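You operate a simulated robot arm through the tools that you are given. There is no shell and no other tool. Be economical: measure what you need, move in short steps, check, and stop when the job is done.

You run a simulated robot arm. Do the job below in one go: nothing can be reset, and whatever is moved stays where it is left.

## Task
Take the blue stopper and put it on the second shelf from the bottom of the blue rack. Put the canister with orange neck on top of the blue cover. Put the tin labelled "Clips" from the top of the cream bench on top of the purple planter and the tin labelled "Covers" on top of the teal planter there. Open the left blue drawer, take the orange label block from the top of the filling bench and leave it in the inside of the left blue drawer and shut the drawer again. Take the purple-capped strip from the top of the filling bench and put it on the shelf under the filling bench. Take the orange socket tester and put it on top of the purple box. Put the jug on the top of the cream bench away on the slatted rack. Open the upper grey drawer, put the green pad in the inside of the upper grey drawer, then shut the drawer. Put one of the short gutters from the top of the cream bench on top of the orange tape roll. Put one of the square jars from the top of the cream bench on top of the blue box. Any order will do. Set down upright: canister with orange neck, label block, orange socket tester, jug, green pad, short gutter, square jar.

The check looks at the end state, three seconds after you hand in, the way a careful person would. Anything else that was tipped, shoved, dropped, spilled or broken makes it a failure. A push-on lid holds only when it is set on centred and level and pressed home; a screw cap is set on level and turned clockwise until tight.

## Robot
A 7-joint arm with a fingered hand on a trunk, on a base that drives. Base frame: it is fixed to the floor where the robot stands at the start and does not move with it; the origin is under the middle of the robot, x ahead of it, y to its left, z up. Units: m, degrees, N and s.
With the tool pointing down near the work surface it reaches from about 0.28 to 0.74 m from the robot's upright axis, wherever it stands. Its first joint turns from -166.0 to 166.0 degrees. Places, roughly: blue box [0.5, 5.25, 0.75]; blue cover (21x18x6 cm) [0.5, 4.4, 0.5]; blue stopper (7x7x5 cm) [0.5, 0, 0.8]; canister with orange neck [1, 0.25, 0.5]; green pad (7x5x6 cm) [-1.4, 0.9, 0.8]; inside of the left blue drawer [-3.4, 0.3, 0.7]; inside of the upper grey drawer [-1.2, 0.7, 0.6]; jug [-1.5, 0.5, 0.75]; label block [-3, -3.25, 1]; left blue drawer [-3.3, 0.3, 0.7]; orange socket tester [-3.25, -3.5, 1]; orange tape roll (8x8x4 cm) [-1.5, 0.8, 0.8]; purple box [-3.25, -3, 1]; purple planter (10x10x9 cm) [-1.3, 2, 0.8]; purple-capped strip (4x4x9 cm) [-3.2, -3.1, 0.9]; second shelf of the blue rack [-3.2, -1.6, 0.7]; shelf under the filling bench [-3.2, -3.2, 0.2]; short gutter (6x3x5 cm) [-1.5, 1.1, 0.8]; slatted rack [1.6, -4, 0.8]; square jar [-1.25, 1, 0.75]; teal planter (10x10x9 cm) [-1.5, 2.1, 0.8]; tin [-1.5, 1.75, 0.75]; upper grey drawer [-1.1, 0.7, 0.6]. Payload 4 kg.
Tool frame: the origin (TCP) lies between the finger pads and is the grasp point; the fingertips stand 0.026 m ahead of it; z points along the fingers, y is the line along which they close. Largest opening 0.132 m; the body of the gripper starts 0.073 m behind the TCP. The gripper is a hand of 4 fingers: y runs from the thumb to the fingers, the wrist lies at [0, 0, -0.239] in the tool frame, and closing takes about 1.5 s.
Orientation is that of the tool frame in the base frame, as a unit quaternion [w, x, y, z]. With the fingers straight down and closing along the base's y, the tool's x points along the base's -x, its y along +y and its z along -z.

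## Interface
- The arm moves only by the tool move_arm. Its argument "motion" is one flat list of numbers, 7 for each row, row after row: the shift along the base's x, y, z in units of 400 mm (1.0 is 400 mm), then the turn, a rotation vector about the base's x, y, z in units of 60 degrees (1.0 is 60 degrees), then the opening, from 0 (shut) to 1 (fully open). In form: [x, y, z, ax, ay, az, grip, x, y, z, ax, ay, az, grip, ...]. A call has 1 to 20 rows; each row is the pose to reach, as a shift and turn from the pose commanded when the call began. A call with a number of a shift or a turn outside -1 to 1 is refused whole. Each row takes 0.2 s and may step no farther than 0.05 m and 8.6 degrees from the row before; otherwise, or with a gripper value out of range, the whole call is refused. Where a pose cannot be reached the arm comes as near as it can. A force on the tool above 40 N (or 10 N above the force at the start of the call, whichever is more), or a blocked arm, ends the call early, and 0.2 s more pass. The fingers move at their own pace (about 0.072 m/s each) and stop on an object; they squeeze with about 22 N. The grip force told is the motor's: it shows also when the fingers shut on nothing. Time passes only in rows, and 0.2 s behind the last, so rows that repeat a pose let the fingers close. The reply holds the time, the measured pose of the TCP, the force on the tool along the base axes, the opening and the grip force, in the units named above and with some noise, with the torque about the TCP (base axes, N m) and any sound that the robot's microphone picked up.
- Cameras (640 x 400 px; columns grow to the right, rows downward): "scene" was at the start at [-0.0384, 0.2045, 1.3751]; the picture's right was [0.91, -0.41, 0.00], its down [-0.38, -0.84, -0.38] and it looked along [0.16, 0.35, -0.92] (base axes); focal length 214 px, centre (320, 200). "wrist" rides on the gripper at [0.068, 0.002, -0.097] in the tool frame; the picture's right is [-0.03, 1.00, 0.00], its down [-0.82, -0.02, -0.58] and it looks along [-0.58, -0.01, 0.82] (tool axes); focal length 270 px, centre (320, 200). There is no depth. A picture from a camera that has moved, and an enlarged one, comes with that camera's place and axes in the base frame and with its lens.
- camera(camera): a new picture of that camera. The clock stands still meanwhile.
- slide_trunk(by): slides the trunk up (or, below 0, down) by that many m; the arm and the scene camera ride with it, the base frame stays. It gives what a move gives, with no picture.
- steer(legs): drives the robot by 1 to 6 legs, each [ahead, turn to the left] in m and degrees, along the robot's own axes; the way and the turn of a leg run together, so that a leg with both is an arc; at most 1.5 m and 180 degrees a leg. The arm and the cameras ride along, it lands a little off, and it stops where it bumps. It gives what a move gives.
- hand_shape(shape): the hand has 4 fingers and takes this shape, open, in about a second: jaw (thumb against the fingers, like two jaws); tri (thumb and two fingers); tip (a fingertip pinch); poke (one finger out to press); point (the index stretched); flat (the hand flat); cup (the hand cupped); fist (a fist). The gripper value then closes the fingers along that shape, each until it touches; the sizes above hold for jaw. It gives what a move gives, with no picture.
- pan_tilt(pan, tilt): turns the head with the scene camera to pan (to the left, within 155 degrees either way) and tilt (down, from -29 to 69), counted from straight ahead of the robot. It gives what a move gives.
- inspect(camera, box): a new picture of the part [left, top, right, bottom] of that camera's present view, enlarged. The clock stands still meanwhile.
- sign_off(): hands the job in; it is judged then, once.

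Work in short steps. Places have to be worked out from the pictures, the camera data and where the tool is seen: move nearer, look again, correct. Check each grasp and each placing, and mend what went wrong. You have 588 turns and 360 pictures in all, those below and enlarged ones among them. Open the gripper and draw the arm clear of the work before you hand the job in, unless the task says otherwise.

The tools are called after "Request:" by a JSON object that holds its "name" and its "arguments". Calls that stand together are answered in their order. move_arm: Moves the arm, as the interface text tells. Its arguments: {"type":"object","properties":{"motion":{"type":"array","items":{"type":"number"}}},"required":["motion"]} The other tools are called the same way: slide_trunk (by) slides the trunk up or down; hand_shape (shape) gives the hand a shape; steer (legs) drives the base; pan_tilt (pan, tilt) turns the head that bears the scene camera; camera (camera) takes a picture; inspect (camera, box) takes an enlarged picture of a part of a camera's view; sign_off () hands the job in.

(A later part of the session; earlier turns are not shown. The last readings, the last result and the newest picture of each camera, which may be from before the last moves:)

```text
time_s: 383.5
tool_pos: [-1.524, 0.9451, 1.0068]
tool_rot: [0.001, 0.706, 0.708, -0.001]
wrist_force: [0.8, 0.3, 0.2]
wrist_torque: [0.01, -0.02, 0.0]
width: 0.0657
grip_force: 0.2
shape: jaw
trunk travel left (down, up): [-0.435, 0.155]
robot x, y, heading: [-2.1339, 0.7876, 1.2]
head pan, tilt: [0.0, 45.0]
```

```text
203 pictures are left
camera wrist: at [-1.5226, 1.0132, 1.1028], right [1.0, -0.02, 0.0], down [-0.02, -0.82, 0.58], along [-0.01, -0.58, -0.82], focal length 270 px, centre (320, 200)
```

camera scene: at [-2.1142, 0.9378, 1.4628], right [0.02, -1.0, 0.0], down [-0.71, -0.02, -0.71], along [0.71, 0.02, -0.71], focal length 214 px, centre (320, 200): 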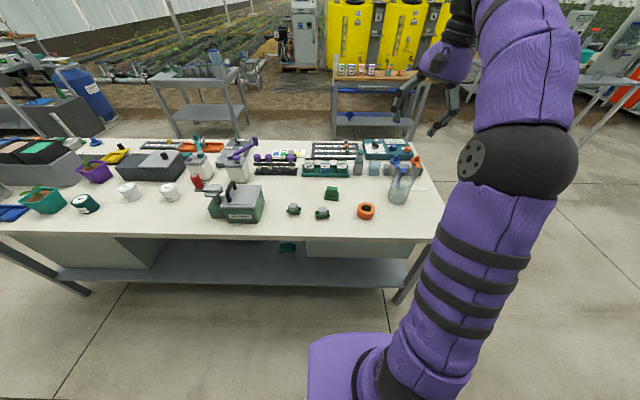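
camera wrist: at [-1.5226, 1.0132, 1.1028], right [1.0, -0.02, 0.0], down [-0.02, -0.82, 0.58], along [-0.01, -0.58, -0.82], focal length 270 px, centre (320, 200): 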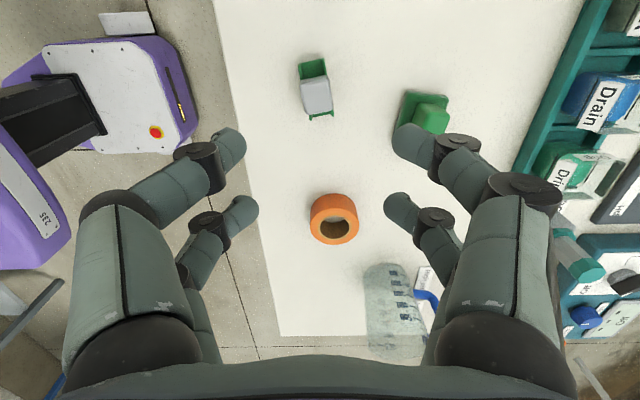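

Centred. I descend to 0.82 and close on the gutter.

Request:
{"name": "move_arm", "arguments": {"motion": [-0.01, 0.005, -0.1, 0, 0, 0, 0.5, -0.01, 0.005, -0.2, 0, 0, 0, 0.5, -0.01, 0.005, -0.3, 0, 0, 0, 0.45, -0.01, 0.005, -0.4, 0, 0, 0, 0.45, -0.01, 0.005, -0.467, 0, 0, 0, 0.45]}}

Request:
{"name": "camera", "arguments": {"camera": "wrist"}}

```text
time_s: 384.7
tool_pos: [-1.53, 0.9496, 0.8209]
tool_rot: [0.0, 0.707, 0.708, -0.001]
wrist_force: [-0.6, 0.2, 0.1]
wrist_torque: [0.01, 0.03, 0.02]
width: 0.06
grip_force: 0.0
shape: jaw
trunk travel left (down, up): [-0.435, 0.155]
robot x, y, heading: [-2.1324, 0.7833, 1.1]
head pan, tilt: [0.0, 45.0]
```

```text
202 pictures are left
camera wrist: at [-1.5279, 1.0167, 0.917], right [1.0, -0.02, 0.0], down [-0.02, -0.82, 0.58], along [-0.01, -0.58, -0.82], focal length 270 px, centre (320, 200)
```

wrist: 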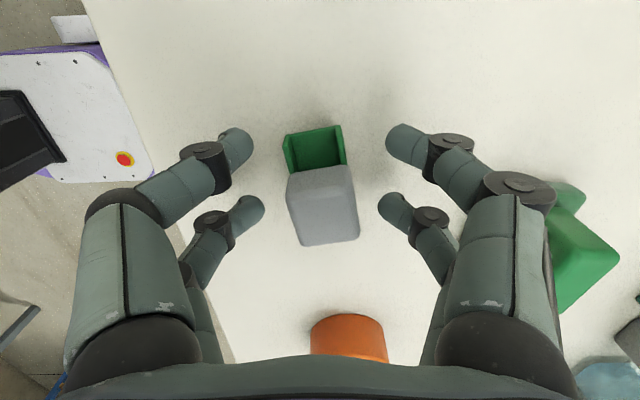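

Request:
{"name": "move_arm", "arguments": {"motion": [0, 0, 0, 0, 0, 0, 0.3, 0, 0, 0, 0, 0, 0, 0.1, 0, 0, 0, 0, 0, 0, 0, 0, 0, 0, 0, 0, 0, 0, 0, 0, 0, 0, 0, 0, 0, 0, 0, 0.05, 0, 0, 0, 0, 0, 0, 0.15, 0, 0, 0, 0, 0, 0, 0.25, 0, 0, 0, 0]}}

Request:
{"name": "camera", "arguments": {"camera": "wrist"}}

```text
time_s: 386.5
tool_pos: [-1.5316, 0.9499, 0.9199]
tool_rot: [0.001, 0.706, 0.708, 0.0]
wrist_force: [-0.1, 0.0, -0.8]
wrist_torque: [0.0, 0.02, -0.01]
width: 0.0228
grip_force: 22.3
shape: jaw
trunk travel left (down, up): [-0.435, 0.155]
robot x, y, heading: [-2.1252, 0.7852, 1.3]
head pan, tilt: [0.0, 45.0]
```

```text
201 pictures are left
camera wrist: at [-1.5292, 1.0168, 1.0158], right [1.0, -0.02, 0.0], down [-0.02, -0.82, 0.58], along [-0.01, -0.58, -0.82], focal length 270 px, centre (320, 200)
```

wrist: 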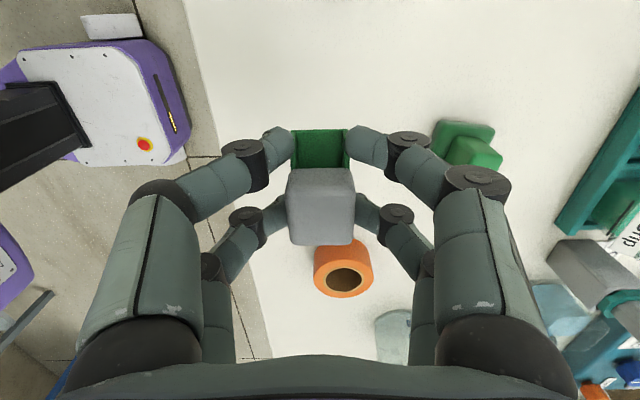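

Firmly gripped. I move over the tape roll centre (−1.505, 0.763) and check.

Request:
{"name": "move_arm", "arguments": {"motion": [0.02, -0.12, 0, 0, 0, 0, 0, 0.04, -0.24, 0, 0, 0, 0, 0, 0.06, -0.36, 0, 0, 0, 0, 0, 0.0665, -0.467, 0, 0, 0, 0, 0, 0.0665, -0.467, -0.06, 0, 0, 0, 0]}}

Request:
{"name": "camera", "arguments": {"camera": "wrist"}}

Request:
{"name": "inspect", "arguments": {"camera": "scene", "box": [300, 150, 440, 260]}}

```text
time_s: 387.7
tool_pos: [-1.5052, 0.7614, 0.8964]
tool_rot: [0.0, 0.707, 0.707, 0.0]
wrist_force: [0.1, -0.8, -0.6]
wrist_torque: [0.02, -0.01, -0.03]
width: 0.0223
grip_force: 22.2
shape: jaw
trunk travel left (down, up): [-0.435, 0.155]
robot x, y, heading: [-2.1293, 0.786, 1.6]
head pan, tilt: [0.0, 45.0]
```

```text
200 pictures are left
camera wrist: at [-1.5028, 0.8294, 0.9919], right [1.0, -0.02, 0.0], down [-0.02, -0.82, 0.58], along [-0.01, -0.58, -0.82], focal length 270 px, centre (320, 200)
```

wrist: 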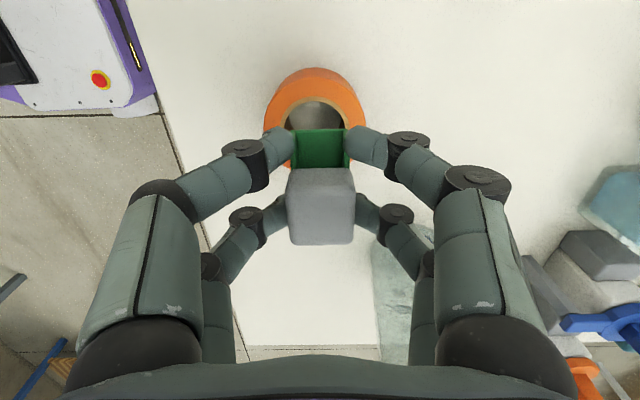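

```text
3.64 times, centred on (370, 205) of scene
camera zoom: at [-2.1143, 0.9377, 1.4628], right [0.02, -1.0, 0.0], down [-0.71, -0.02, -0.71], along [0.71, 0.02, -0.71], focal length 780 px, centre (138, 182)
```

zoom: 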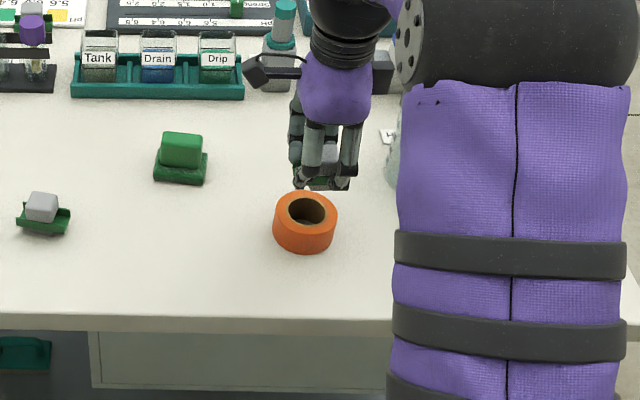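

The roll centre is (−1.507, 0.768) and the gutter hangs ~1 cm toward −y of the TCP; I shift +1.5 cm in y and lower to contact.

Request:
{"name": "move_arm", "arguments": {"motion": [-0.005, 0.037, 0, 0, 0, 0, 0, -0.005, 0.037, -0.04, 0, 0, 0, 0, -0.005, 0.037, -0.065, 0, 0, 0, 0, -0.005, 0.037, -0.075, 0, 0, 0, 0, -0.005, 0.037, -0.085, 0, 0, 0, 0]}}

Request:
{"name": "camera", "arguments": {"camera": "wrist"}}

Request:
{"name": "inspect", "arguments": {"camera": "scene", "box": [330, 170, 410, 250]}}

```text
time_s: 388.9
tool_pos: [-1.5063, 0.7755, 0.8628]
tool_rot: [0.001, 0.707, 0.708, -0.001]
wrist_force: [0.0, -0.3, -0.8]
wrist_torque: [0.05, -0.01, 0.0]
width: 0.0225
grip_force: 21.7
shape: jaw
trunk travel left (down, up): [-0.435, 0.155]
robot x, y, heading: [-2.1269, 0.7858, 1.3]
head pan, tilt: [0.0, 45.0]
```

```text
198 pictures are left
camera wrist: at [-1.5043, 0.844, 0.9582], right [1.0, -0.02, 0.0], down [-0.02, -0.82, 0.58], along [-0.01, -0.58, -0.82], focal length 270 px, centre (320, 200)
```

wrist: 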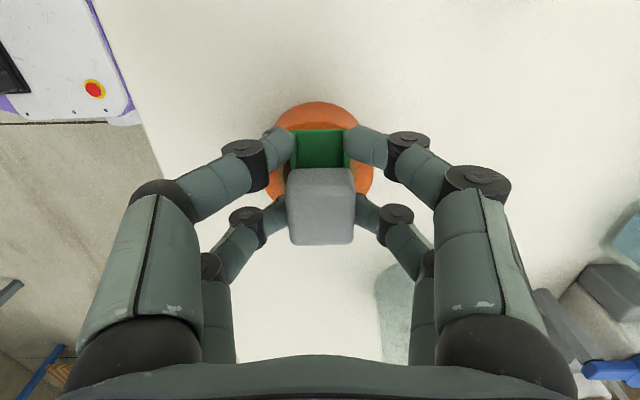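

```text
5.00 times, centred on (370, 210) of scene
camera zoom: at [-2.1142, 0.9381, 1.4628], right [0.02, -1.0, 0.0], down [-0.71, -0.02, -0.71], along [0.71, 0.02, -0.71], focal length 1072 px, centre (70, 150)
```

zoom: 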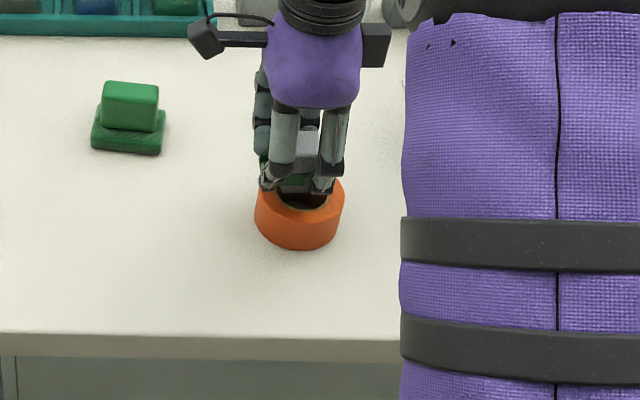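

Request:
{"name": "move_arm", "arguments": {"motion": [0, 0, -0.01, 0, 0, 0, 0, 0, 0, -0.02, 0, 0, 0, 0, 0, 0, -0.03, 0, 0, 0, 0, 0, 0, -0.04, 0, 0, 0, 0]}}

Request:
{"name": "inspect", "arguments": {"camera": "scene", "box": [330, 170, 410, 250]}}

```text
time_s: 389.9
tool_pos: [-1.5049, 0.7757, 0.8527]
tool_rot: [0.005, 0.707, 0.707, 0.004]
wrist_force: [-4.7, 0.4, 19.5]
wrist_torque: [0.1, 0.03, 0.01]
width: 0.0243
grip_force: 22.0
shape: jaw
trunk travel left (down, up): [-0.435, 0.155]
robot x, y, heading: [-2.1315, 0.7872, 1.4]
head pan, tilt: [0.0, 45.0]
stopped in row 4: the force on the tool passed its limit at 42 N (the readings are from after the stop); the commanded pose is now the measured one
```

```text
5.00 times, centred on (370, 210) of scene
camera zoom: at [-2.1167, 0.9381, 1.4628], right [0.02, -1.0, 0.0], down [-0.71, -0.02, -0.71], along [0.71, 0.02, -0.71], focal length 1072 px, centre (70, 150)
```

zoom: 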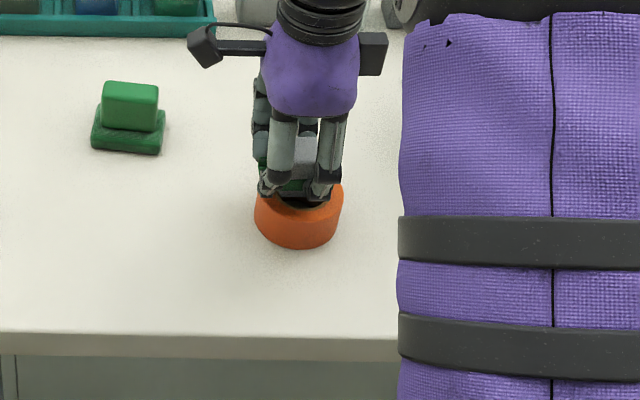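

Contact. I ease off and open, then rise.

Request:
{"name": "move_arm", "arguments": {"motion": [0, 0, 0.008, 0, 0, 0, 0.1, 0, 0, 0.01, 0, 0, 0, 0.2, 0, 0, 0.012, 0, 0, 0, 0.3, 0, 0, 0.014, 0, 0, 0, 0.4, 0, 0, 0.014, 0, 0, 0, 0.45, 0, 0, 0.06, 0, 0, 0, 0.45, 0, 0, 0.16, 0, 0, 0, 0.45, 0, 0, 0.28, 0, 0, 0, 0.45]}}

Request:
{"name": "camera", "arguments": {"camera": "wrist"}}

Request:
{"name": "inspect", "arguments": {"camera": "scene", "box": [330, 170, 410, 250]}}

```text
time_s: 391.7
tool_pos: [-1.5052, 0.7749, 0.9639]
tool_rot: [0.004, 0.706, 0.708, 0.002]
wrist_force: [0.0, 0.8, 0.7]
wrist_torque: [0.0, -0.03, 0.0]
width: 0.0588
grip_force: 0.0
shape: jaw
trunk travel left (down, up): [-0.435, 0.155]
robot x, y, heading: [-2.1329, 0.788, 1.0]
head pan, tilt: [0.0, 45.0]
```

```text
195 pictures are left
camera wrist: at [-1.5044, 0.8431, 1.0597], right [1.0, -0.02, 0.01], down [-0.02, -0.81, 0.58], along [-0.01, -0.58, -0.82], focal length 270 px, centre (320, 200)
```

wrist: 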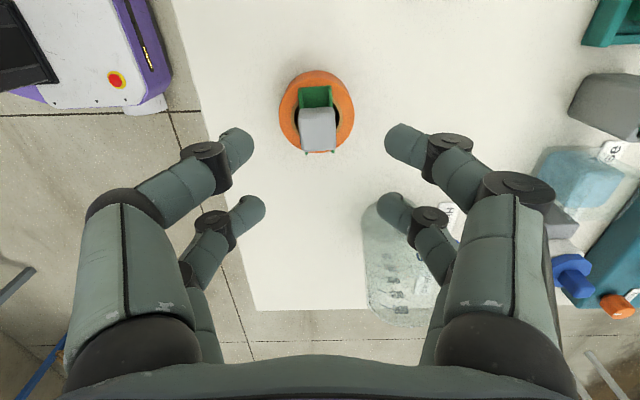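

```text
5.00 times, centred on (370, 210) of scene
camera zoom: at [-2.1141, 0.9381, 1.4627], right [0.02, -1.0, 0.0], down [-0.71, -0.02, -0.71], along [0.71, 0.02, -0.71], focal length 1072 px, centre (70, 150)
```

zoom: 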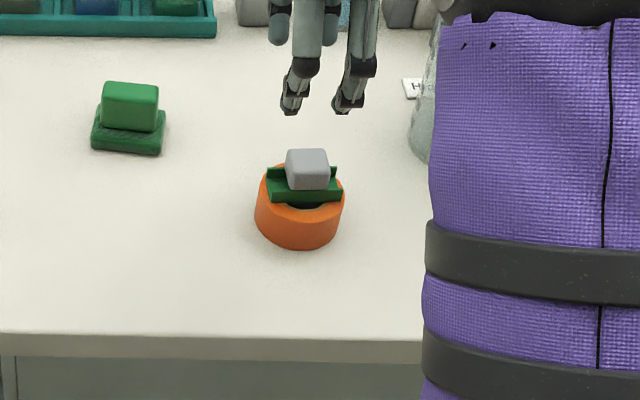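

The gutter sits upright on the roll. Next the tins: raise, retract, and move the base 0.95 m along the bench.

Request:
{"name": "move_arm", "arguments": {"motion": [-0.03, 0, 0.11, 0, 0, 0, 0.5, -0.07, 0, 0.22, 0, 0, 0, 0.5, -0.12, 0, 0.33, 0, 0, 0, 0.5, -0.18, 0, 0.43, 0, 0, 0, 0.5, -0.24, 0, 0.53, 0, 0, 0, 0.5, -0.3, 0, 0.62, 0, 0, 0, 0.5, -0.36, 0, 0.68, 0, 0, 0, 0.5]}}

Request:
{"name": "steer", "arguments": {"legs": [[0, 88], [0.95, 0], [0, -89]]}}

Request:
{"name": "camera", "arguments": {"camera": "scene"}}

Request:
{"name": "camera", "arguments": {"camera": "wrist"}}

```text
time_s: 393.3
tool_pos: [-1.6487, 0.7783, 1.2317]
tool_rot: [0.004, 0.706, 0.708, 0.002]
wrist_force: [0.0, 0.2, -0.6]
wrist_torque: [0.0, 0.01, -0.02]
width: 0.0655
grip_force: 0.0
shape: jaw
trunk travel left (down, up): [-0.435, 0.155]
robot x, y, heading: [-2.1299, 0.7834, 1.3]
head pan, tilt: [0.0, 45.0]
```

```text
time_s: 406.6
tool_pos: [-1.6322, 1.7063, 1.2317]
tool_rot: [0.004, 0.716, 0.698, 0.003]
wrist_force: [-0.1, -0.5, 0.4]
wrist_torque: [-0.01, 0.01, -0.03]
width: 0.0657
grip_force: 0.2
shape: jaw
trunk travel left (down, up): [-0.435, 0.155]
robot x, y, heading: [-2.1139, 1.7241, -0.3]
head pan, tilt: [0.0, 45.0]
```

```text
193 pictures are left
camera scene: at [-2.0951, 1.8779, 1.4628], right [0.0, -1.0, 0.0], down [-0.71, 0.0, -0.71], along [0.71, 0.0, -0.71], focal length 214 px, centre (320, 200)
```

scene: 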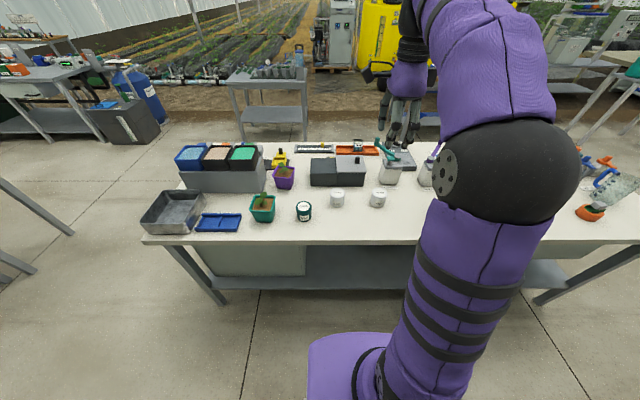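

```text
192 pictures are left
camera wrist: at [-1.6293, 1.7748, 1.3277], right [1.0, -0.05, 0.01], down [-0.04, -0.81, 0.58], along [-0.02, -0.58, -0.82], focal length 270 px, centre (320, 200)
```

wrist: 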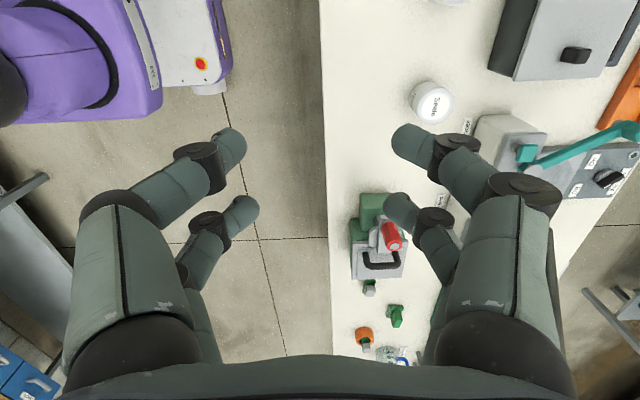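

Request:
{"name": "inspect", "arguments": {"camera": "scene", "box": [230, 150, 400, 240]}}

Request:
{"name": "inspect", "arguments": {"camera": "scene", "box": [290, 180, 390, 230]}}

```text
3.76 times, centred on (315, 195) of scene
camera zoom: at [-2.0951, 1.8779, 1.4628], right [0.0, -1.0, 0.0], down [-0.71, 0.0, -0.71], along [0.71, 0.0, -0.71], focal length 807 px, centre (339, 219)
```

zoom: 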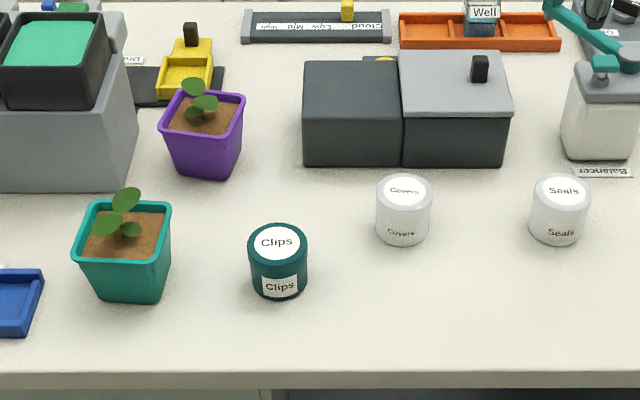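

```text
6.40 times, centred on (340, 205) of scene
camera zoom: at [-2.0951, 1.8779, 1.4628], right [0.0, -1.0, 0.0], down [-0.71, 0.0, -0.71], along [0.71, 0.0, -0.71], focal length 1373 px, centre (192, 168)
```

zoom: 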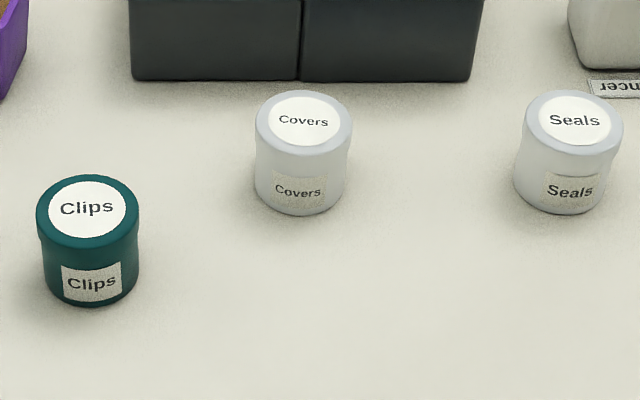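

"Clips" is the teal tin (−1.498, 1.946), "Covers" the left white one (−1.417, 1.803); planters: purple (−1.30, 2.045), teal (−1.506, 2.10). I move the base to about (−1.98, 2.0).

Request:
{"name": "steer", "arguments": {"legs": [[0, 64], [0.3, 0], [0, -64]]}}

Request:
{"name": "camera", "arguments": {"camera": "scene"}}

Request:
{"name": "camera", "arguments": {"camera": "wrist"}}

```text
time_s: 414.8
tool_pos: [-1.4995, 1.9776, 1.2323]
tool_rot: [0.003, 0.714, 0.7, 0.002]
wrist_force: [-1.4, 0.1, -0.4]
wrist_torque: [0.01, 0.0, 0.04]
width: 0.0652
grip_force: 0.1
shape: jaw
trunk travel left (down, up): [-0.435, 0.155]
robot x, y, heading: [-1.9843, 1.9953, -0.2]
head pan, tilt: [0.0, 45.0]
```

```text
189 pictures are left
camera scene: at [-1.9633, 2.1462, 1.4628], right [0.0, -1.0, 0.0], down [-0.71, 0.0, -0.71], along [0.71, 0.0, -0.71], focal length 214 px, centre (320, 200)
```

scene: 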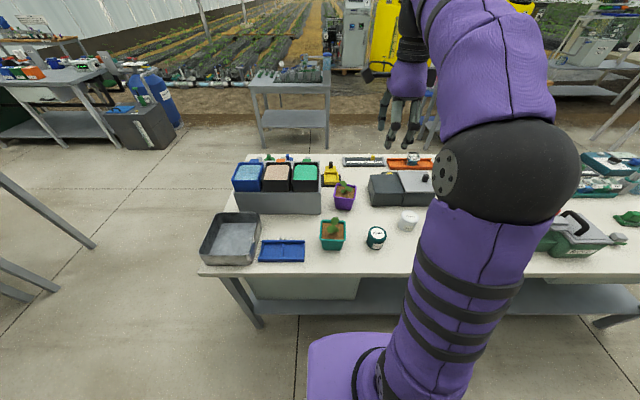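

```text
188 pictures are left
camera wrist: at [-1.4973, 2.0451, 1.3277], right [1.0, -0.04, 0.01], down [-0.04, -0.81, 0.58], along [-0.02, -0.58, -0.82], focal length 270 px, centre (320, 200)
```

wrist: 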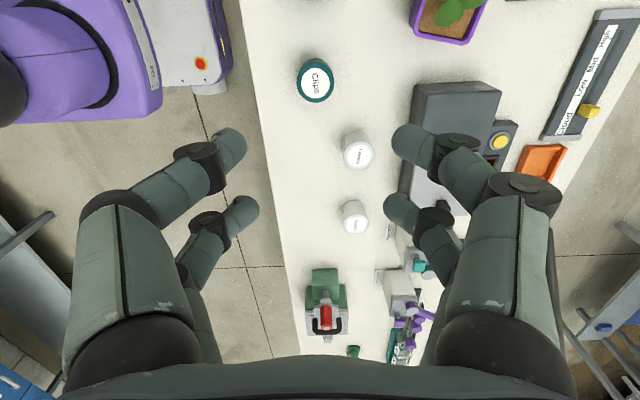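

Clips at ≈(−1.50, 1.943), ~6.5 cm across. I descend above it.

Request:
{"name": "move_arm", "arguments": {"motion": [0, -0.04, -0.1, 0, 0, 0, 0.8, 0, -0.087, -0.2, 0, 0, 0, 0.8, 0, -0.087, -0.3, 0, 0, 0, 0.8, 0, -0.087, -0.4, 0, 0, 0, 0.8, 0, -0.087, -0.5, 0, 0, 0, 0.8, 0, -0.087, -0.6, 0, 0, 0, 0.8, 0, -0.087, -0.7, 0, 0, 0, 0.8, 0, -0.087, -0.78, 0, 0, 0, 0.8]}}

Request:
{"name": "camera", "arguments": {"camera": "wrist"}}

```text
time_s: 416.6
tool_pos: [-1.4991, 1.9429, 0.9193]
tool_rot: [0.004, 0.714, 0.701, 0.003]
wrist_force: [0.1, -0.5, -0.5]
wrist_torque: [0.0, -0.02, 0.02]
width: 0.1054
grip_force: 0.0
shape: jaw
trunk travel left (down, up): [-0.435, 0.155]
robot x, y, heading: [-1.9834, 1.9947, 0.1]
head pan, tilt: [0.0, 45.0]
```

```text
187 pictures are left
camera wrist: at [-1.4973, 2.0103, 1.0155], right [1.0, -0.04, 0.01], down [-0.04, -0.81, 0.58], along [-0.02, -0.58, -0.82], focal length 270 px, centre (320, 200)
```

wrist: 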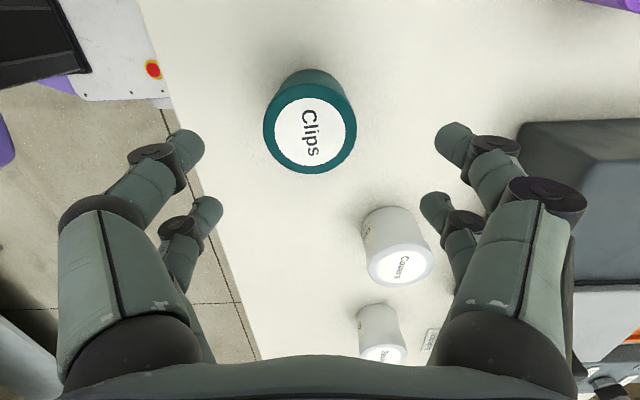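

Request:
{"name": "move_arm", "arguments": {"motion": [-0.015, -0.003, -0.1, 0, 0, 0, 0.8, -0.015, -0.003, -0.2, 0, 0, 0, 0.8, -0.015, -0.003, -0.21, 0, 0, 0, 0.6, -0.015, -0.003, -0.21, 0, 0, 0, 0.4, -0.015, -0.003, -0.21, 0, 0, 0, 0.2, -0.015, -0.003, -0.21, 0, 0, 0, 0.1, -0.015, -0.003, -0.21, 0, 0, 0, 0.1, -0.015, -0.003, -0.21, 0, 0, 0, 0.1]}}

Request:
{"name": "camera", "arguments": {"camera": "wrist"}}

```text
time_s: 418.4
tool_pos: [-1.5058, 1.9421, 0.8357]
tool_rot: [0.003, 0.714, 0.7, 0.003]
wrist_force: [0.0, 0.6, 0.0]
wrist_torque: [-0.02, 0.01, 0.01]
width: 0.0469
grip_force: 22.6
shape: jaw
trunk travel left (down, up): [-0.435, 0.155]
robot x, y, heading: [-1.9832, 1.9923, -0.3]
head pan, tilt: [0.0, 45.0]
```

```text
186 pictures are left
camera wrist: at [-1.5027, 2.0091, 0.931], right [1.0, -0.04, 0.01], down [-0.04, -0.81, 0.58], along [-0.02, -0.58, -0.82], focal length 270 px, centre (320, 200)
```

wrist: 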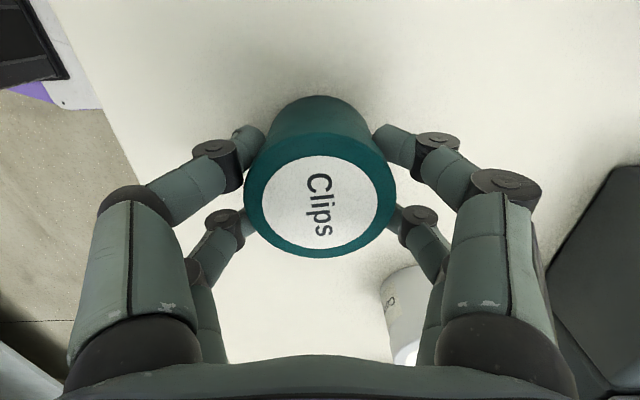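

Good grip. I lift and carry over the purple planter.

Request:
{"name": "move_arm", "arguments": {"motion": [0, 0, 0.1, 0, 0, 0, 0.1, 0, 0, 0.22, 0, 0, 0, 0.1, 0.03, 0, 0.34, 0, 0, 0, 0.1, 0.1, 0.04, 0.42, 0, 0, 0, 0.1, 0.2, 0.09, 0.45, 0, 0, 0, 0.1, 0.3, 0.14, 0.45, 0, 0, 0, 0.1, 0.4, 0.2, 0.45, 0, 0, 0, 0.1, 0.5, 0.257, 0.45, 0, 0, 0, 0.1]}}

Request:
{"name": "camera", "arguments": {"camera": "wrist"}}

Request:
{"name": "inspect", "arguments": {"camera": "scene", "box": [290, 130, 430, 260]}}

```text
time_s: 420.2
tool_pos: [-1.3045, 2.0443, 1.0143]
tool_rot: [0.003, 0.713, 0.701, 0.002]
wrist_force: [0.9, 0.1, -2.0]
wrist_torque: [0.01, -0.01, 0.0]
width: 0.0465
grip_force: 22.8
shape: jaw
trunk travel left (down, up): [-0.435, 0.155]
robot x, y, heading: [-1.9817, 1.9933, -0.3]
head pan, tilt: [0.0, 45.0]
```

```text
185 pictures are left
camera wrist: at [-1.3016, 2.1123, 1.11], right [1.0, -0.04, 0.01], down [-0.04, -0.81, 0.58], along [-0.02, -0.58, -0.82], focal length 270 px, centre (320, 200)
```

wrist: 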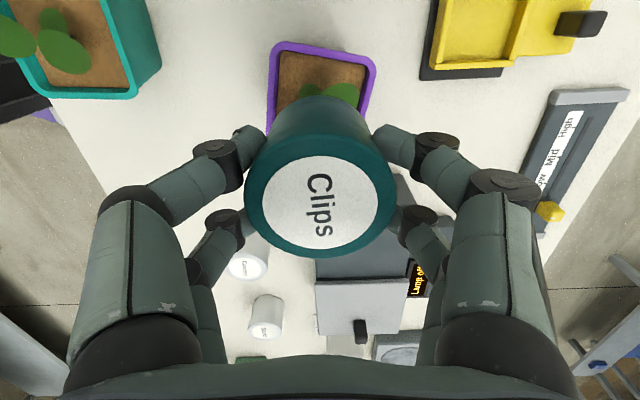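

```text
3.08 times, centred on (360, 195) of scene
camera zoom: at [-1.9629, 2.1463, 1.4627], right [0.0, -1.0, 0.0], down [-0.71, 0.0, -0.71], along [0.71, 0.0, -0.71], focal length 660 px, centre (197, 215)
```

zoom: 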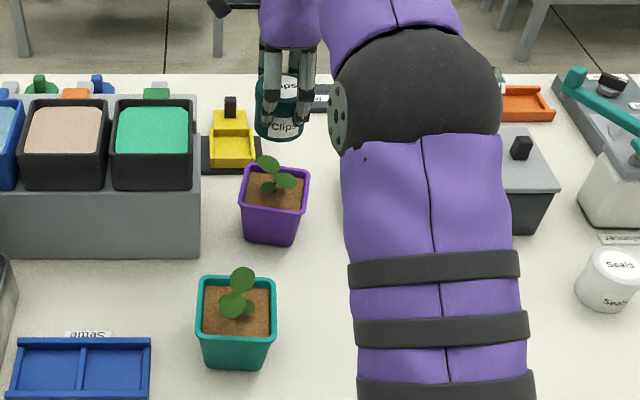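

Centred over the purple planter. I lower carefully.

Request:
{"name": "move_arm", "arguments": {"motion": [-0.008, 0, -0.08, 0, 0, 0, 0.1, -0.008, 0, -0.15, 0, 0, 0, 0.1, -0.008, 0, -0.19, 0, 0, 0, 0.1, -0.008, 0, -0.21, 0, 0, 0, 0.1, -0.008, 0, -0.225, 0, 0, 0, 0.1, -0.008, 0, -0.24, 0, 0, 0, 0.1, -0.008, 0, -0.255, 0, 0, 0, 0.1, -0.008, 0, -0.27, 0, 0, 0, 0.1]}}

Request:
{"name": "inspect", "arguments": {"camera": "scene", "box": [290, 130, 430, 260]}}

Request:
{"name": "camera", "arguments": {"camera": "wrist"}}

```text
time_s: 422.0
tool_pos: [-1.3089, 2.0427, 0.9075]
tool_rot: [0.003, 0.714, 0.7, 0.002]
wrist_force: [-0.1, 0.6, -1.2]
wrist_torque: [-0.02, -0.02, -0.02]
width: 0.0466
grip_force: 21.9
shape: jaw
trunk travel left (down, up): [-0.435, 0.155]
robot x, y, heading: [-1.9786, 1.9974, -0.1]
head pan, tilt: [0.0, 45.0]
```

```text
3.08 times, centred on (360, 195) of scene
camera zoom: at [-1.9631, 2.1462, 1.4628], right [0.0, -1.0, 0.0], down [-0.71, 0.0, -0.71], along [0.71, 0.0, -0.71], focal length 660 px, centre (197, 215)
```

zoom: 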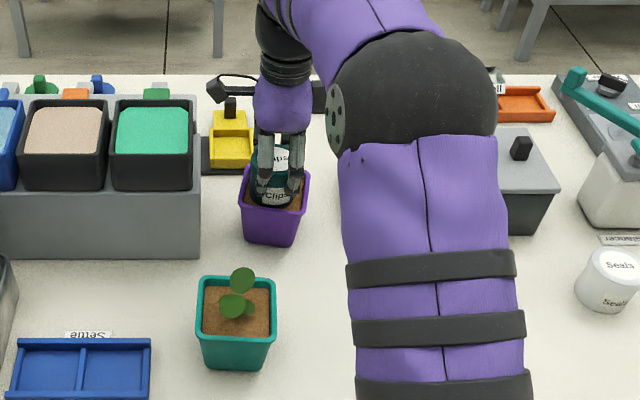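

```text
182 pictures are left
camera wrist: at [-1.3062, 2.112, 1.0031], right [1.0, -0.04, 0.01], down [-0.04, -0.81, 0.58], along [-0.02, -0.58, -0.82], focal length 270 px, centre (320, 200)
```

wrist: 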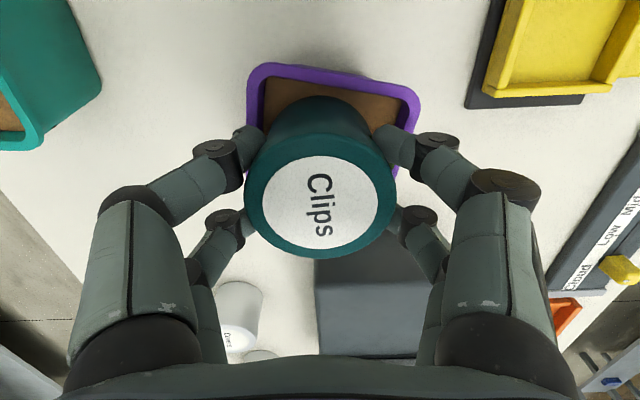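

Request:
{"name": "move_arm", "arguments": {"motion": [0.01, 0.005, 0, 0, 0, 0, 0.1, 0.01, 0.005, -0.01, 0, 0, 0, 0.1, 0.01, 0.005, -0.02, 0, 0, 0, 0.1, 0.01, 0.005, -0.03, 0, 0, 0, 0.1]}}

```text
time_s: 423.0
tool_pos: [-1.3049, 2.0464, 0.9012]
tool_rot: [0.007, 0.714, 0.7, 0.005]
wrist_force: [0.0, -0.6, 31.2]
wrist_torque: [0.05, 0.1, 0.04]
width: 0.047
grip_force: 22.1
shape: jaw
trunk travel left (down, up): [-0.435, 0.155]
robot x, y, heading: [-1.986, 1.9931, -0.1]
head pan, tilt: [0.0, 45.0]
```

Contact. I ease up and open gently, then rise.

Request:
{"name": "move_arm", "arguments": {"motion": [0, 0, 0.006, 0, 0, 0, 0.3, 0, 0, 0.01, 0, 0, 0, 0.45, 0, 0, 0.015, 0, 0, 0, 0.55, 0, 0, 0.02, 0, 0, 0, 0.65, 0, 0, 0.03, 0, 0, 0, 0.7, 0, 0, 0.08, 0, 0, 0, 0.75, 0, 0, 0.18, 0, 0, 0, 0.75, 0, 0, 0.3, 0, 0, 0, 0.75]}}

Request:
{"name": "camera", "arguments": {"camera": "wrist"}}

Request:
{"name": "inspect", "arguments": {"camera": "scene", "box": [290, 130, 430, 260]}}

```text
time_s: 424.8
tool_pos: [-1.3075, 2.048, 1.0167]
tool_rot: [0.003, 0.714, 0.7, 0.002]
wrist_force: [0.3, 0.0, -0.4]
wrist_torque: [0.0, 0.06, -0.02]
width: 0.0984
grip_force: 0.1
shape: jaw
trunk travel left (down, up): [-0.435, 0.155]
robot x, y, heading: [-1.9799, 1.996, 0.0]
head pan, tilt: [0.0, 45.0]
```

```text
181 pictures are left
camera wrist: at [-1.3045, 2.115, 1.1119], right [1.0, -0.04, 0.01], down [-0.04, -0.81, 0.58], along [-0.02, -0.58, -0.82], focal length 270 px, centre (320, 200)
```

wrist: 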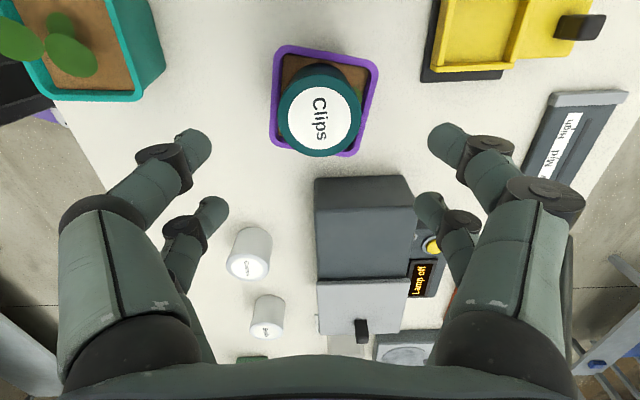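

```text
3.08 times, centred on (360, 195) of scene
camera zoom: at [-1.9632, 2.1462, 1.4627], right [0.0, -1.0, 0.0], down [-0.71, 0.0, -0.71], along [0.71, 0.0, -0.71], focal length 660 px, centre (197, 215)
```

zoom: 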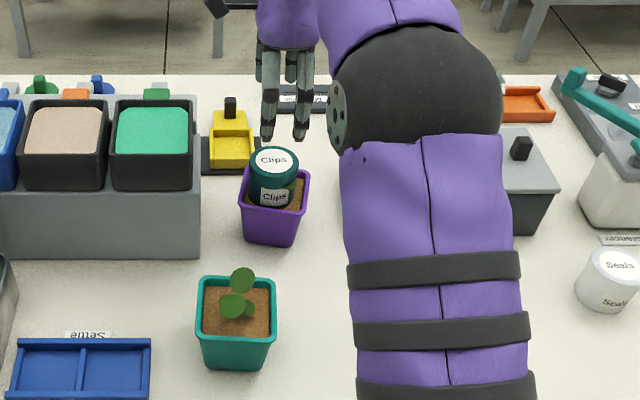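

Clips sits on the purple planter. For Covers at ≈(−1.424, 1.80) I turn the tool +90° so the fingers close along y (more room), moving above it.

Request:
{"name": "move_arm", "arguments": {"motion": [-0.02, -0.07, 0.05, 0, 0, 0.12, 0.75, -0.06, -0.15, 0.08, 0, 0, 0.24, 0.75, -0.1, -0.23, 0.08, 0, 0, 0.36, 0.75, -0.14, -0.31, 0.08, 0, 0, 0.48, 0.75, -0.18, -0.39, 0.08, 0, 0, 0.6, 0.75, -0.22, -0.47, 0.05, 0, 0, 0.72, 0.75, -0.26, -0.55, 0.02, 0, 0, 0.84, 0.75, -0.29, -0.615, 0, 0, 0, 0.96, 0.75]}}

Request:
{"name": "move_arm", "arguments": {"motion": [0, 0, 0, 0, 0, 0.13, 0.75, 0, 0, 0, 0, 0, 0.26, 0.75, 0, 0, 0, 0, 0, 0.39, 0.75, 0, 0, -0.05, 0, 0, 0.52, 0.75]}}

Request:
{"name": "camera", "arguments": {"camera": "wrist"}}

```text
time_s: 426.6
tool_pos: [-1.4218, 1.7989, 1.0166]
tool_rot: [0.002, 0.287, 0.958, 0.004]
wrist_force: [0.0, -0.1, 0.4]
wrist_torque: [-0.02, -0.01, 0.04]
width: 0.0987
grip_force: 0.1
shape: jaw
trunk travel left (down, up): [-0.435, 0.155]
robot x, y, heading: [-1.9823, 1.9954, -0.2]
head pan, tilt: [0.0, 45.0]
```

```text
time_s: 427.6
tool_pos: [-1.42, 1.798, 0.9954]
tool_rot: [0.0, 0.02, 1.0, 0.004]
wrist_force: [-0.3, -0.8, -0.8]
wrist_torque: [-0.05, 0.01, -0.04]
width: 0.0987
grip_force: 0.1
shape: jaw
trunk travel left (down, up): [-0.435, 0.155]
robot x, y, heading: [-1.984, 1.9953, -0.2]
head pan, tilt: [0.0, 45.0]
```

```text
179 pictures are left
camera wrist: at [-1.4897, 1.8019, 1.0918], right [0.06, 1.0, 0.01], down [0.81, -0.06, 0.58], along [0.58, -0.03, -0.82], focal length 270 px, centre (320, 200)
```

wrist: 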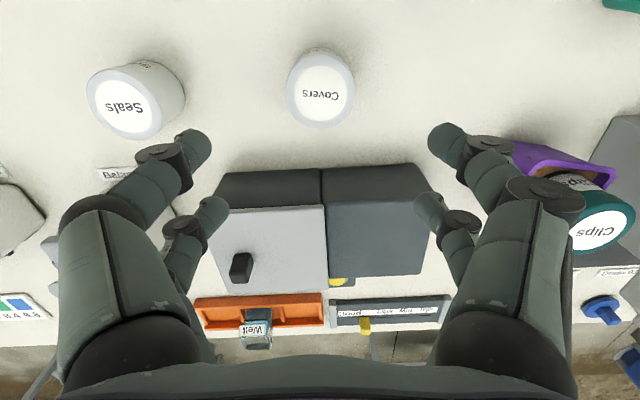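

Request:
{"name": "move_arm", "arguments": {"motion": [-0.02, 0.005, -0.1, 0, 0, 0, 0.75, -0.02, 0.005, -0.2, 0, 0, 0, 0.75, -0.02, 0.005, -0.3, 0, 0, 0, 0.75, -0.02, 0.005, -0.4, 0, 0, 0, 0.75, -0.02, 0.005, -0.4, 0, 0, 0, 0.5, -0.02, 0.005, -0.4, 0, 0, 0, 0.3, -0.02, 0.005, -0.4, 0, 0, 0, 0.1, -0.02, 0.005, -0.4, 0, 0, 0, 0.1, -0.02, 0.005, -0.4, 0, 0, 0, 0.1]}}

Request:
{"name": "camera", "arguments": {"camera": "wrist"}}

```text
time_s: 429.6
tool_pos: [-1.4303, 1.8013, 0.8374]
tool_rot: [0.0, 0.021, 1.0, 0.004]
wrist_force: [0.2, -0.2, 0.1]
wrist_torque: [0.02, -0.01, -0.03]
width: 0.0451
grip_force: 22.1
shape: jaw
trunk travel left (down, up): [-0.435, 0.155]
robot x, y, heading: [-1.9818, 1.9984, 0.1]
head pan, tilt: [0.0, 45.0]
```

```text
178 pictures are left
camera wrist: at [-1.4983, 1.8046, 0.9328], right [0.07, 1.0, 0.01], down [0.81, -0.06, 0.58], along [0.58, -0.03, -0.82], focal length 270 px, centre (320, 200)
```

wrist: 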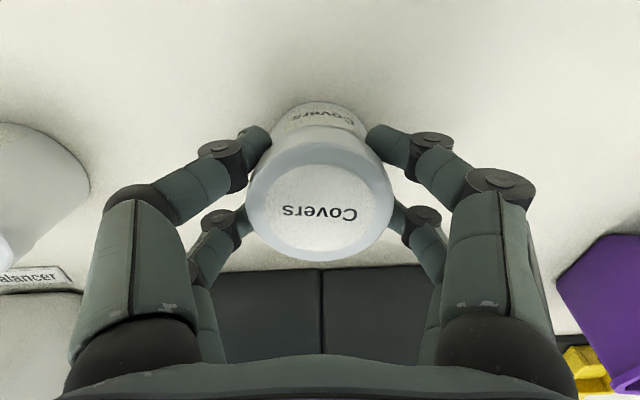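

Request:
{"name": "move_arm", "arguments": {"motion": [0, 0, 0.1, 0, 0, 0, 0.1, 0, 0, 0.22, 0, 0, 0, 0.1, -0.02, 0.05, 0.33, 0, 0, 0, 0.1, -0.05, 0.12, 0.42, 0, 0, 0, 0.1, -0.08, 0.22, 0.45, 0, 0, 0, 0.1, -0.11, 0.33, 0.45, 0, 0, 0, 0.1, -0.14, 0.44, 0.45, 0, 0, 0, 0.1, -0.17, 0.55, 0.45, 0, 0, 0, 0.1, -0.19, 0.66, 0.45, 0, 0, 0, 0.1, -0.2, 0.75, 0.42, 0, 0, 0, 0.1]}}

Request:
{"name": "camera", "arguments": {"camera": "wrist"}}

Request:
{"name": "inspect", "arguments": {"camera": "scene", "box": [290, 150, 430, 280]}}

```text
time_s: 431.8
tool_pos: [-1.5091, 2.1016, 1.0041]
tool_rot: [0.0, 0.019, 1.0, 0.005]
wrist_force: [0.0, 0.5, -0.8]
wrist_torque: [0.02, 0.07, -0.03]
width: 0.0448
grip_force: 22.4
shape: jaw
trunk travel left (down, up): [-0.435, 0.155]
robot x, y, heading: [-1.9824, 1.9932, 0.0]
head pan, tilt: [0.0, 45.0]
```

```text
177 pictures are left
camera wrist: at [-1.5778, 2.1055, 1.0996], right [0.07, 1.0, 0.01], down [0.81, -0.06, 0.58], along [0.58, -0.03, -0.82], focal length 270 px, centre (320, 200)
```

wrist: 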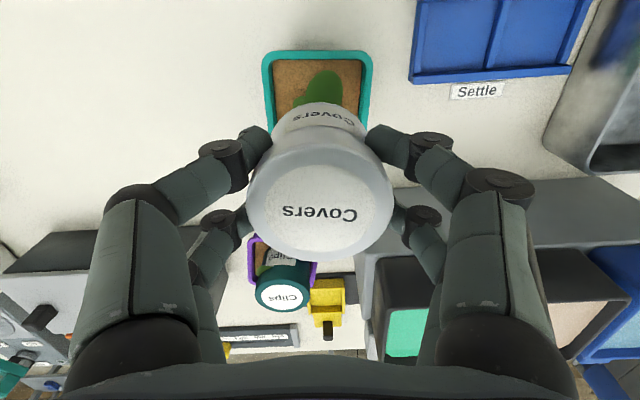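

```text
3.08 times, centred on (360, 215) of scene
camera zoom: at [-1.9633, 2.1462, 1.4628], right [0.0, -1.0, 0.0], down [-0.71, 0.0, -0.71], along [0.71, 0.0, -0.71], focal length 660 px, centre (197, 154)
```

zoom: 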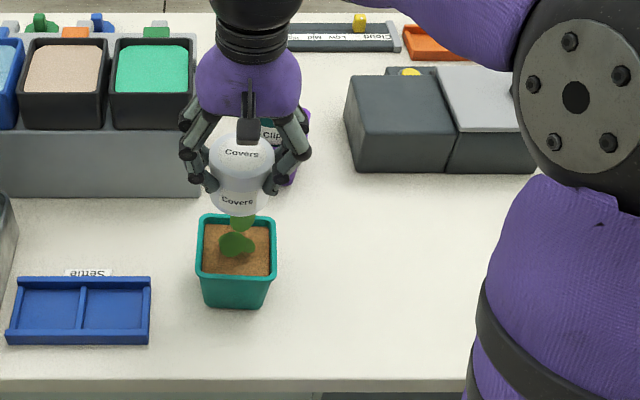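

Request:
{"name": "move_arm", "arguments": {"motion": [0.015, 0, -0.08, 0, 0, 0, 0.1, 0.015, 0, -0.16, 0, 0, 0, 0.1, 0.015, 0, -0.21, 0, 0, 0, 0.1, 0.015, 0, -0.235, 0, 0, 0, 0.1, 0.015, 0, -0.245, 0, 0, 0, 0.1, 0.015, 0, -0.255, 0, 0, 0, 0.1, 0.015, 0, -0.265, 0, 0, 0, 0.1, 0.015, 0, -0.275, 0, 0, 0, 0.1]}}

Request:
{"name": "camera", "arguments": {"camera": "wrist"}}

```text
time_s: 433.5
tool_pos: [-1.502, 2.1017, 0.9023]
tool_rot: [0.007, 0.021, 1.0, 0.006]
wrist_force: [-4.7, -1.4, 24.4]
wrist_torque: [-0.15, 0.16, -0.02]
width: 0.0456
grip_force: 21.6
shape: jaw
trunk travel left (down, up): [-0.435, 0.155]
robot x, y, heading: [-1.9807, 1.9964, -0.0]
head pan, tilt: [0.0, 45.0]
stopped in row 8: the force on the tool passed its limit at 44 N (the readings are from after the stop); the commanded pose is now the measured one
```

```text
175 pictures are left
camera wrist: at [-1.571, 2.1052, 0.9981], right [0.06, 1.0, 0.01], down [0.81, -0.06, 0.59], along [0.59, -0.03, -0.81], focal length 270 px, centre (320, 200)
```

wrist: 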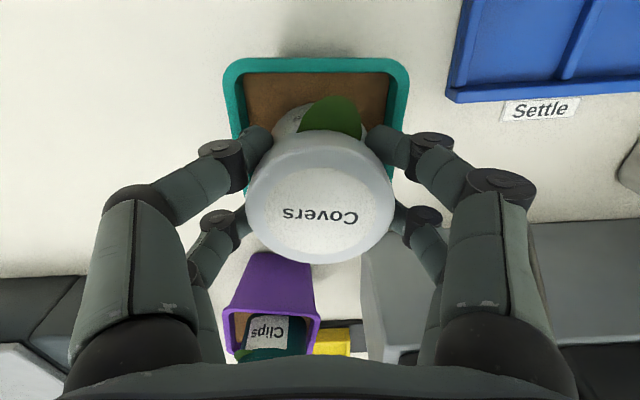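

Contact; release as before.

Request:
{"name": "move_arm", "arguments": {"motion": [0, 0, 0.006, 0, 0, 0, 0.3, 0, 0, 0.01, 0, 0, 0, 0.45, 0, 0, 0.015, 0, 0, 0, 0.55, 0, 0, 0.02, 0, 0, 0, 0.65, 0, 0, 0.03, 0, 0, 0, 0.7, 0, 0, 0.08, 0, 0, 0, 0.75, 0, 0, 0.18, 0, 0, 0, 0.75, 0, 0, 0.3, 0, 0, 0, 0.75]}}

Request:
{"name": "camera", "arguments": {"camera": "wrist"}}

Request:
{"name": "inspect", "arguments": {"camera": "scene", "box": [290, 150, 430, 280]}}

```text
time_s: 435.3
tool_pos: [-1.5015, 2.1045, 1.023]
tool_rot: [0.005, 0.02, 1.0, 0.005]
wrist_force: [0.9, 0.8, -0.6]
wrist_torque: [0.01, 0.01, 0.0]
width: 0.0988
grip_force: 0.0
shape: jaw
trunk travel left (down, up): [-0.435, 0.155]
robot x, y, heading: [-1.9836, 1.9933, -0.2]
head pan, tilt: [0.0, 45.0]
```

```text
174 pictures are left
camera wrist: at [-1.5704, 2.107, 1.1179], right [0.06, 1.0, 0.01], down [0.81, -0.06, 0.59], along [0.58, -0.03, -0.81], focal length 270 px, centre (320, 200)
```

wrist: 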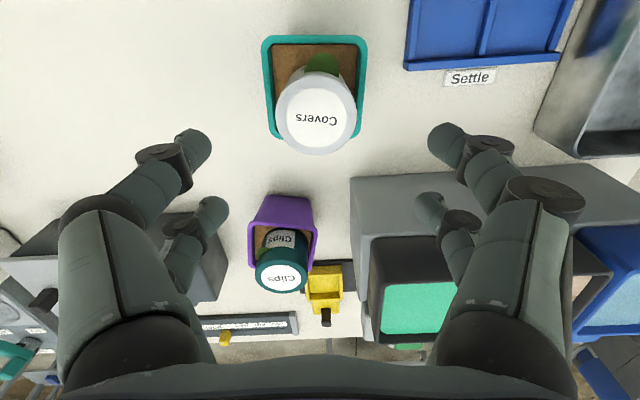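

```text
3.08 times, centred on (360, 215) of scene
camera zoom: at [-1.9633, 2.1463, 1.4627], right [0.0, -1.0, 0.0], down [-0.71, 0.0, -0.71], along [0.71, 0.0, -0.71], focal length 660 px, centre (197, 154)
```

zoom: 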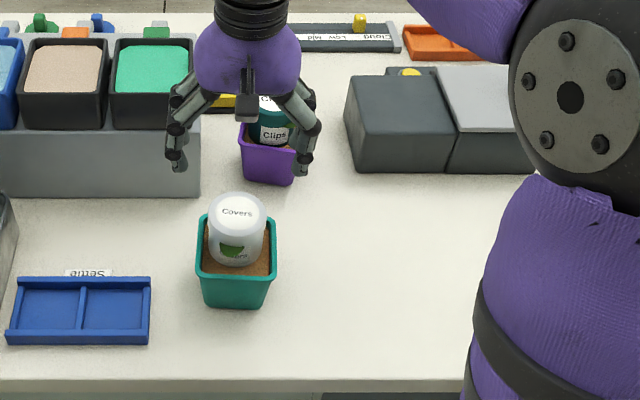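

Both tins are placed. Now the pad: raise, drive back along the bench to y≈0.88.

Request:
{"name": "move_arm", "arguments": {"motion": [-0.05, 0, 0.1, 0, 0, 0, 0.6, -0.09, 0, 0.2, 0, 0, 0, 0.6, -0.12, 0, 0.3, 0, 0, 0, 0.6, -0.15, 0, 0.4, 0, 0, 0, 0.6, -0.15, 0, 0.5, 0, 0, 0, 0.6]}}

Request:
{"name": "steer", "arguments": {"legs": [[0, -90], [1.13, 0], [0, 90]]}}

Request:
{"name": "camera", "arguments": {"camera": "wrist"}}

Request:
{"name": "camera", "arguments": {"camera": "scene"}}

```text
time_s: 436.5
tool_pos: [-1.5601, 2.1041, 1.2234]
tool_rot: [0.005, 0.02, 1.0, 0.005]
wrist_force: [0.4, -0.5, -0.3]
wrist_torque: [-0.01, 0.02, 0.0]
width: 0.0796
grip_force: 0.1
shape: jaw
trunk travel left (down, up): [-0.435, 0.155]
robot x, y, heading: [-1.9841, 1.9964, -0.3]
head pan, tilt: [0.0, 45.0]
```

```text
time_s: 450.7
tool_pos: [-1.6156, 0.9628, 1.2223]
tool_rot: [0.006, 0.059, 0.998, 0.005]
wrist_force: [0.8, 0.9, 0.4]
wrist_torque: [-0.01, -0.02, 0.02]
width: 0.0795
grip_force: 0.0
shape: jaw
trunk travel left (down, up): [-0.435, 0.155]
robot x, y, heading: [-2.047, 0.8868, -4.5]
head pan, tilt: [0.0, 45.0]
```

```text
172 pictures are left
camera wrist: at [-1.684, 0.9711, 1.3178], right [0.14, 0.99, 0.01], down [0.8, -0.12, 0.59], along [0.58, -0.08, -0.81], focal length 270 px, centre (320, 200)
```

wrist: 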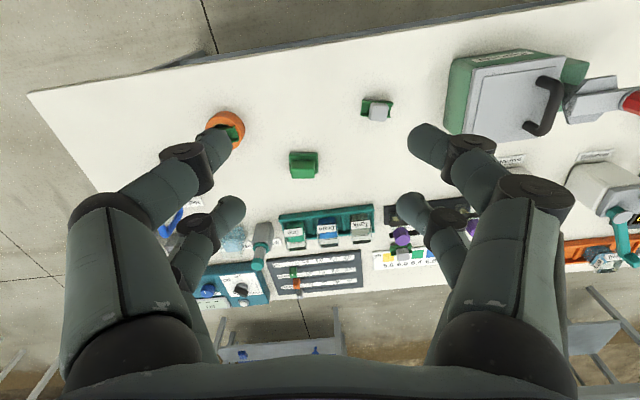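

```text
171 pictures are left
camera scene: at [-2.0142, 1.0379, 1.4628], right [-0.08, -1.0, 0.0], down [-0.7, 0.06, -0.71], along [0.7, -0.06, -0.71], focal length 214 px, centre (320, 200)
```

scene: 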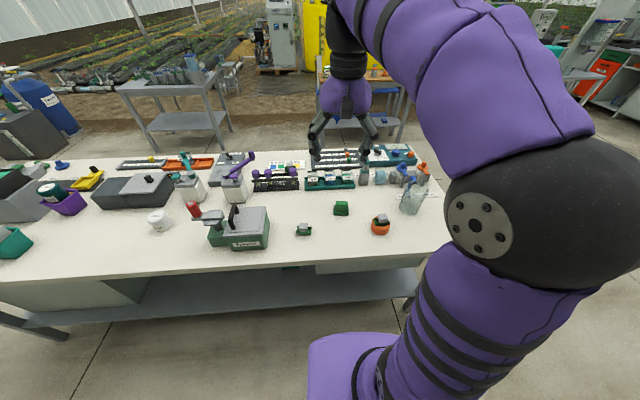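

Pad at ≈(−1.416, 0.90). I move above it while turning the tool −82° so fingers close along x on its upper block.

Request:
{"name": "move_arm", "arguments": {"motion": [0.06, -0.02, 0, 0, 0, -0.13, 0.6, 0.12, -0.04, 0, 0, 0, -0.26, 0.6, 0.18, -0.06, 0, 0, 0, -0.39, 0.6, 0.25, -0.08, -0.02, 0, 0, -0.52, 0.6, 0.32, -0.1, -0.06, 0, 0, -0.65, 0.6, 0.39, -0.12, -0.1, 0, 0, -0.78, 0.6, 0.46, -0.14, -0.15, 0, 0, -0.91, 0.6, 0.5, -0.157, -0.22, 0, 0, -1, 0.6]}}

Request:
{"name": "move_arm", "arguments": {"motion": [0, 0, -0.08, 0, 0, -0.12, 0.6, 0, 0, -0.16, 0, 0, -0.24, 0.6, 0, 0, -0.26, 0, 0, -0.37, 0.6]}}

Request:
{"name": "camera", "arguments": {"camera": "wrist"}}

```text
time_s: 452.5
tool_pos: [-1.4154, 0.9025, 1.1356]
tool_rot: [0.007, 0.551, 0.834, 0.001]
wrist_force: [1.0, -0.5, -0.8]
wrist_torque: [-0.01, -0.03, -0.02]
width: 0.0797
grip_force: 0.1
shape: jaw
trunk travel left (down, up): [-0.435, 0.155]
robot x, y, heading: [-2.048, 0.8937, -4.8]
head pan, tilt: [0.0, 45.0]
```

```text
time_s: 453.3
tool_pos: [-1.4163, 0.9012, 1.0305]
tool_rot: [0.006, 0.701, 0.713, 0.0]
wrist_force: [0.1, 0.1, -0.4]
wrist_torque: [0.0, 0.02, -0.01]
width: 0.0795
grip_force: 0.1
shape: jaw
trunk travel left (down, up): [-0.435, 0.155]
robot x, y, heading: [-2.0434, 0.8897, -4.6]
head pan, tilt: [0.0, 45.0]
```

```text
170 pictures are left
camera wrist: at [-1.4146, 0.97, 1.1248], right [1.0, -0.01, 0.01], down [-0.01, -0.81, 0.59], along [0.0, -0.59, -0.81], focal length 270 px, centre (320, 200)
```

wrist: 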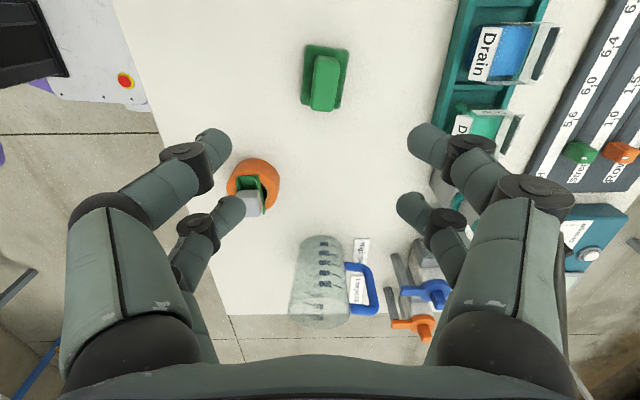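

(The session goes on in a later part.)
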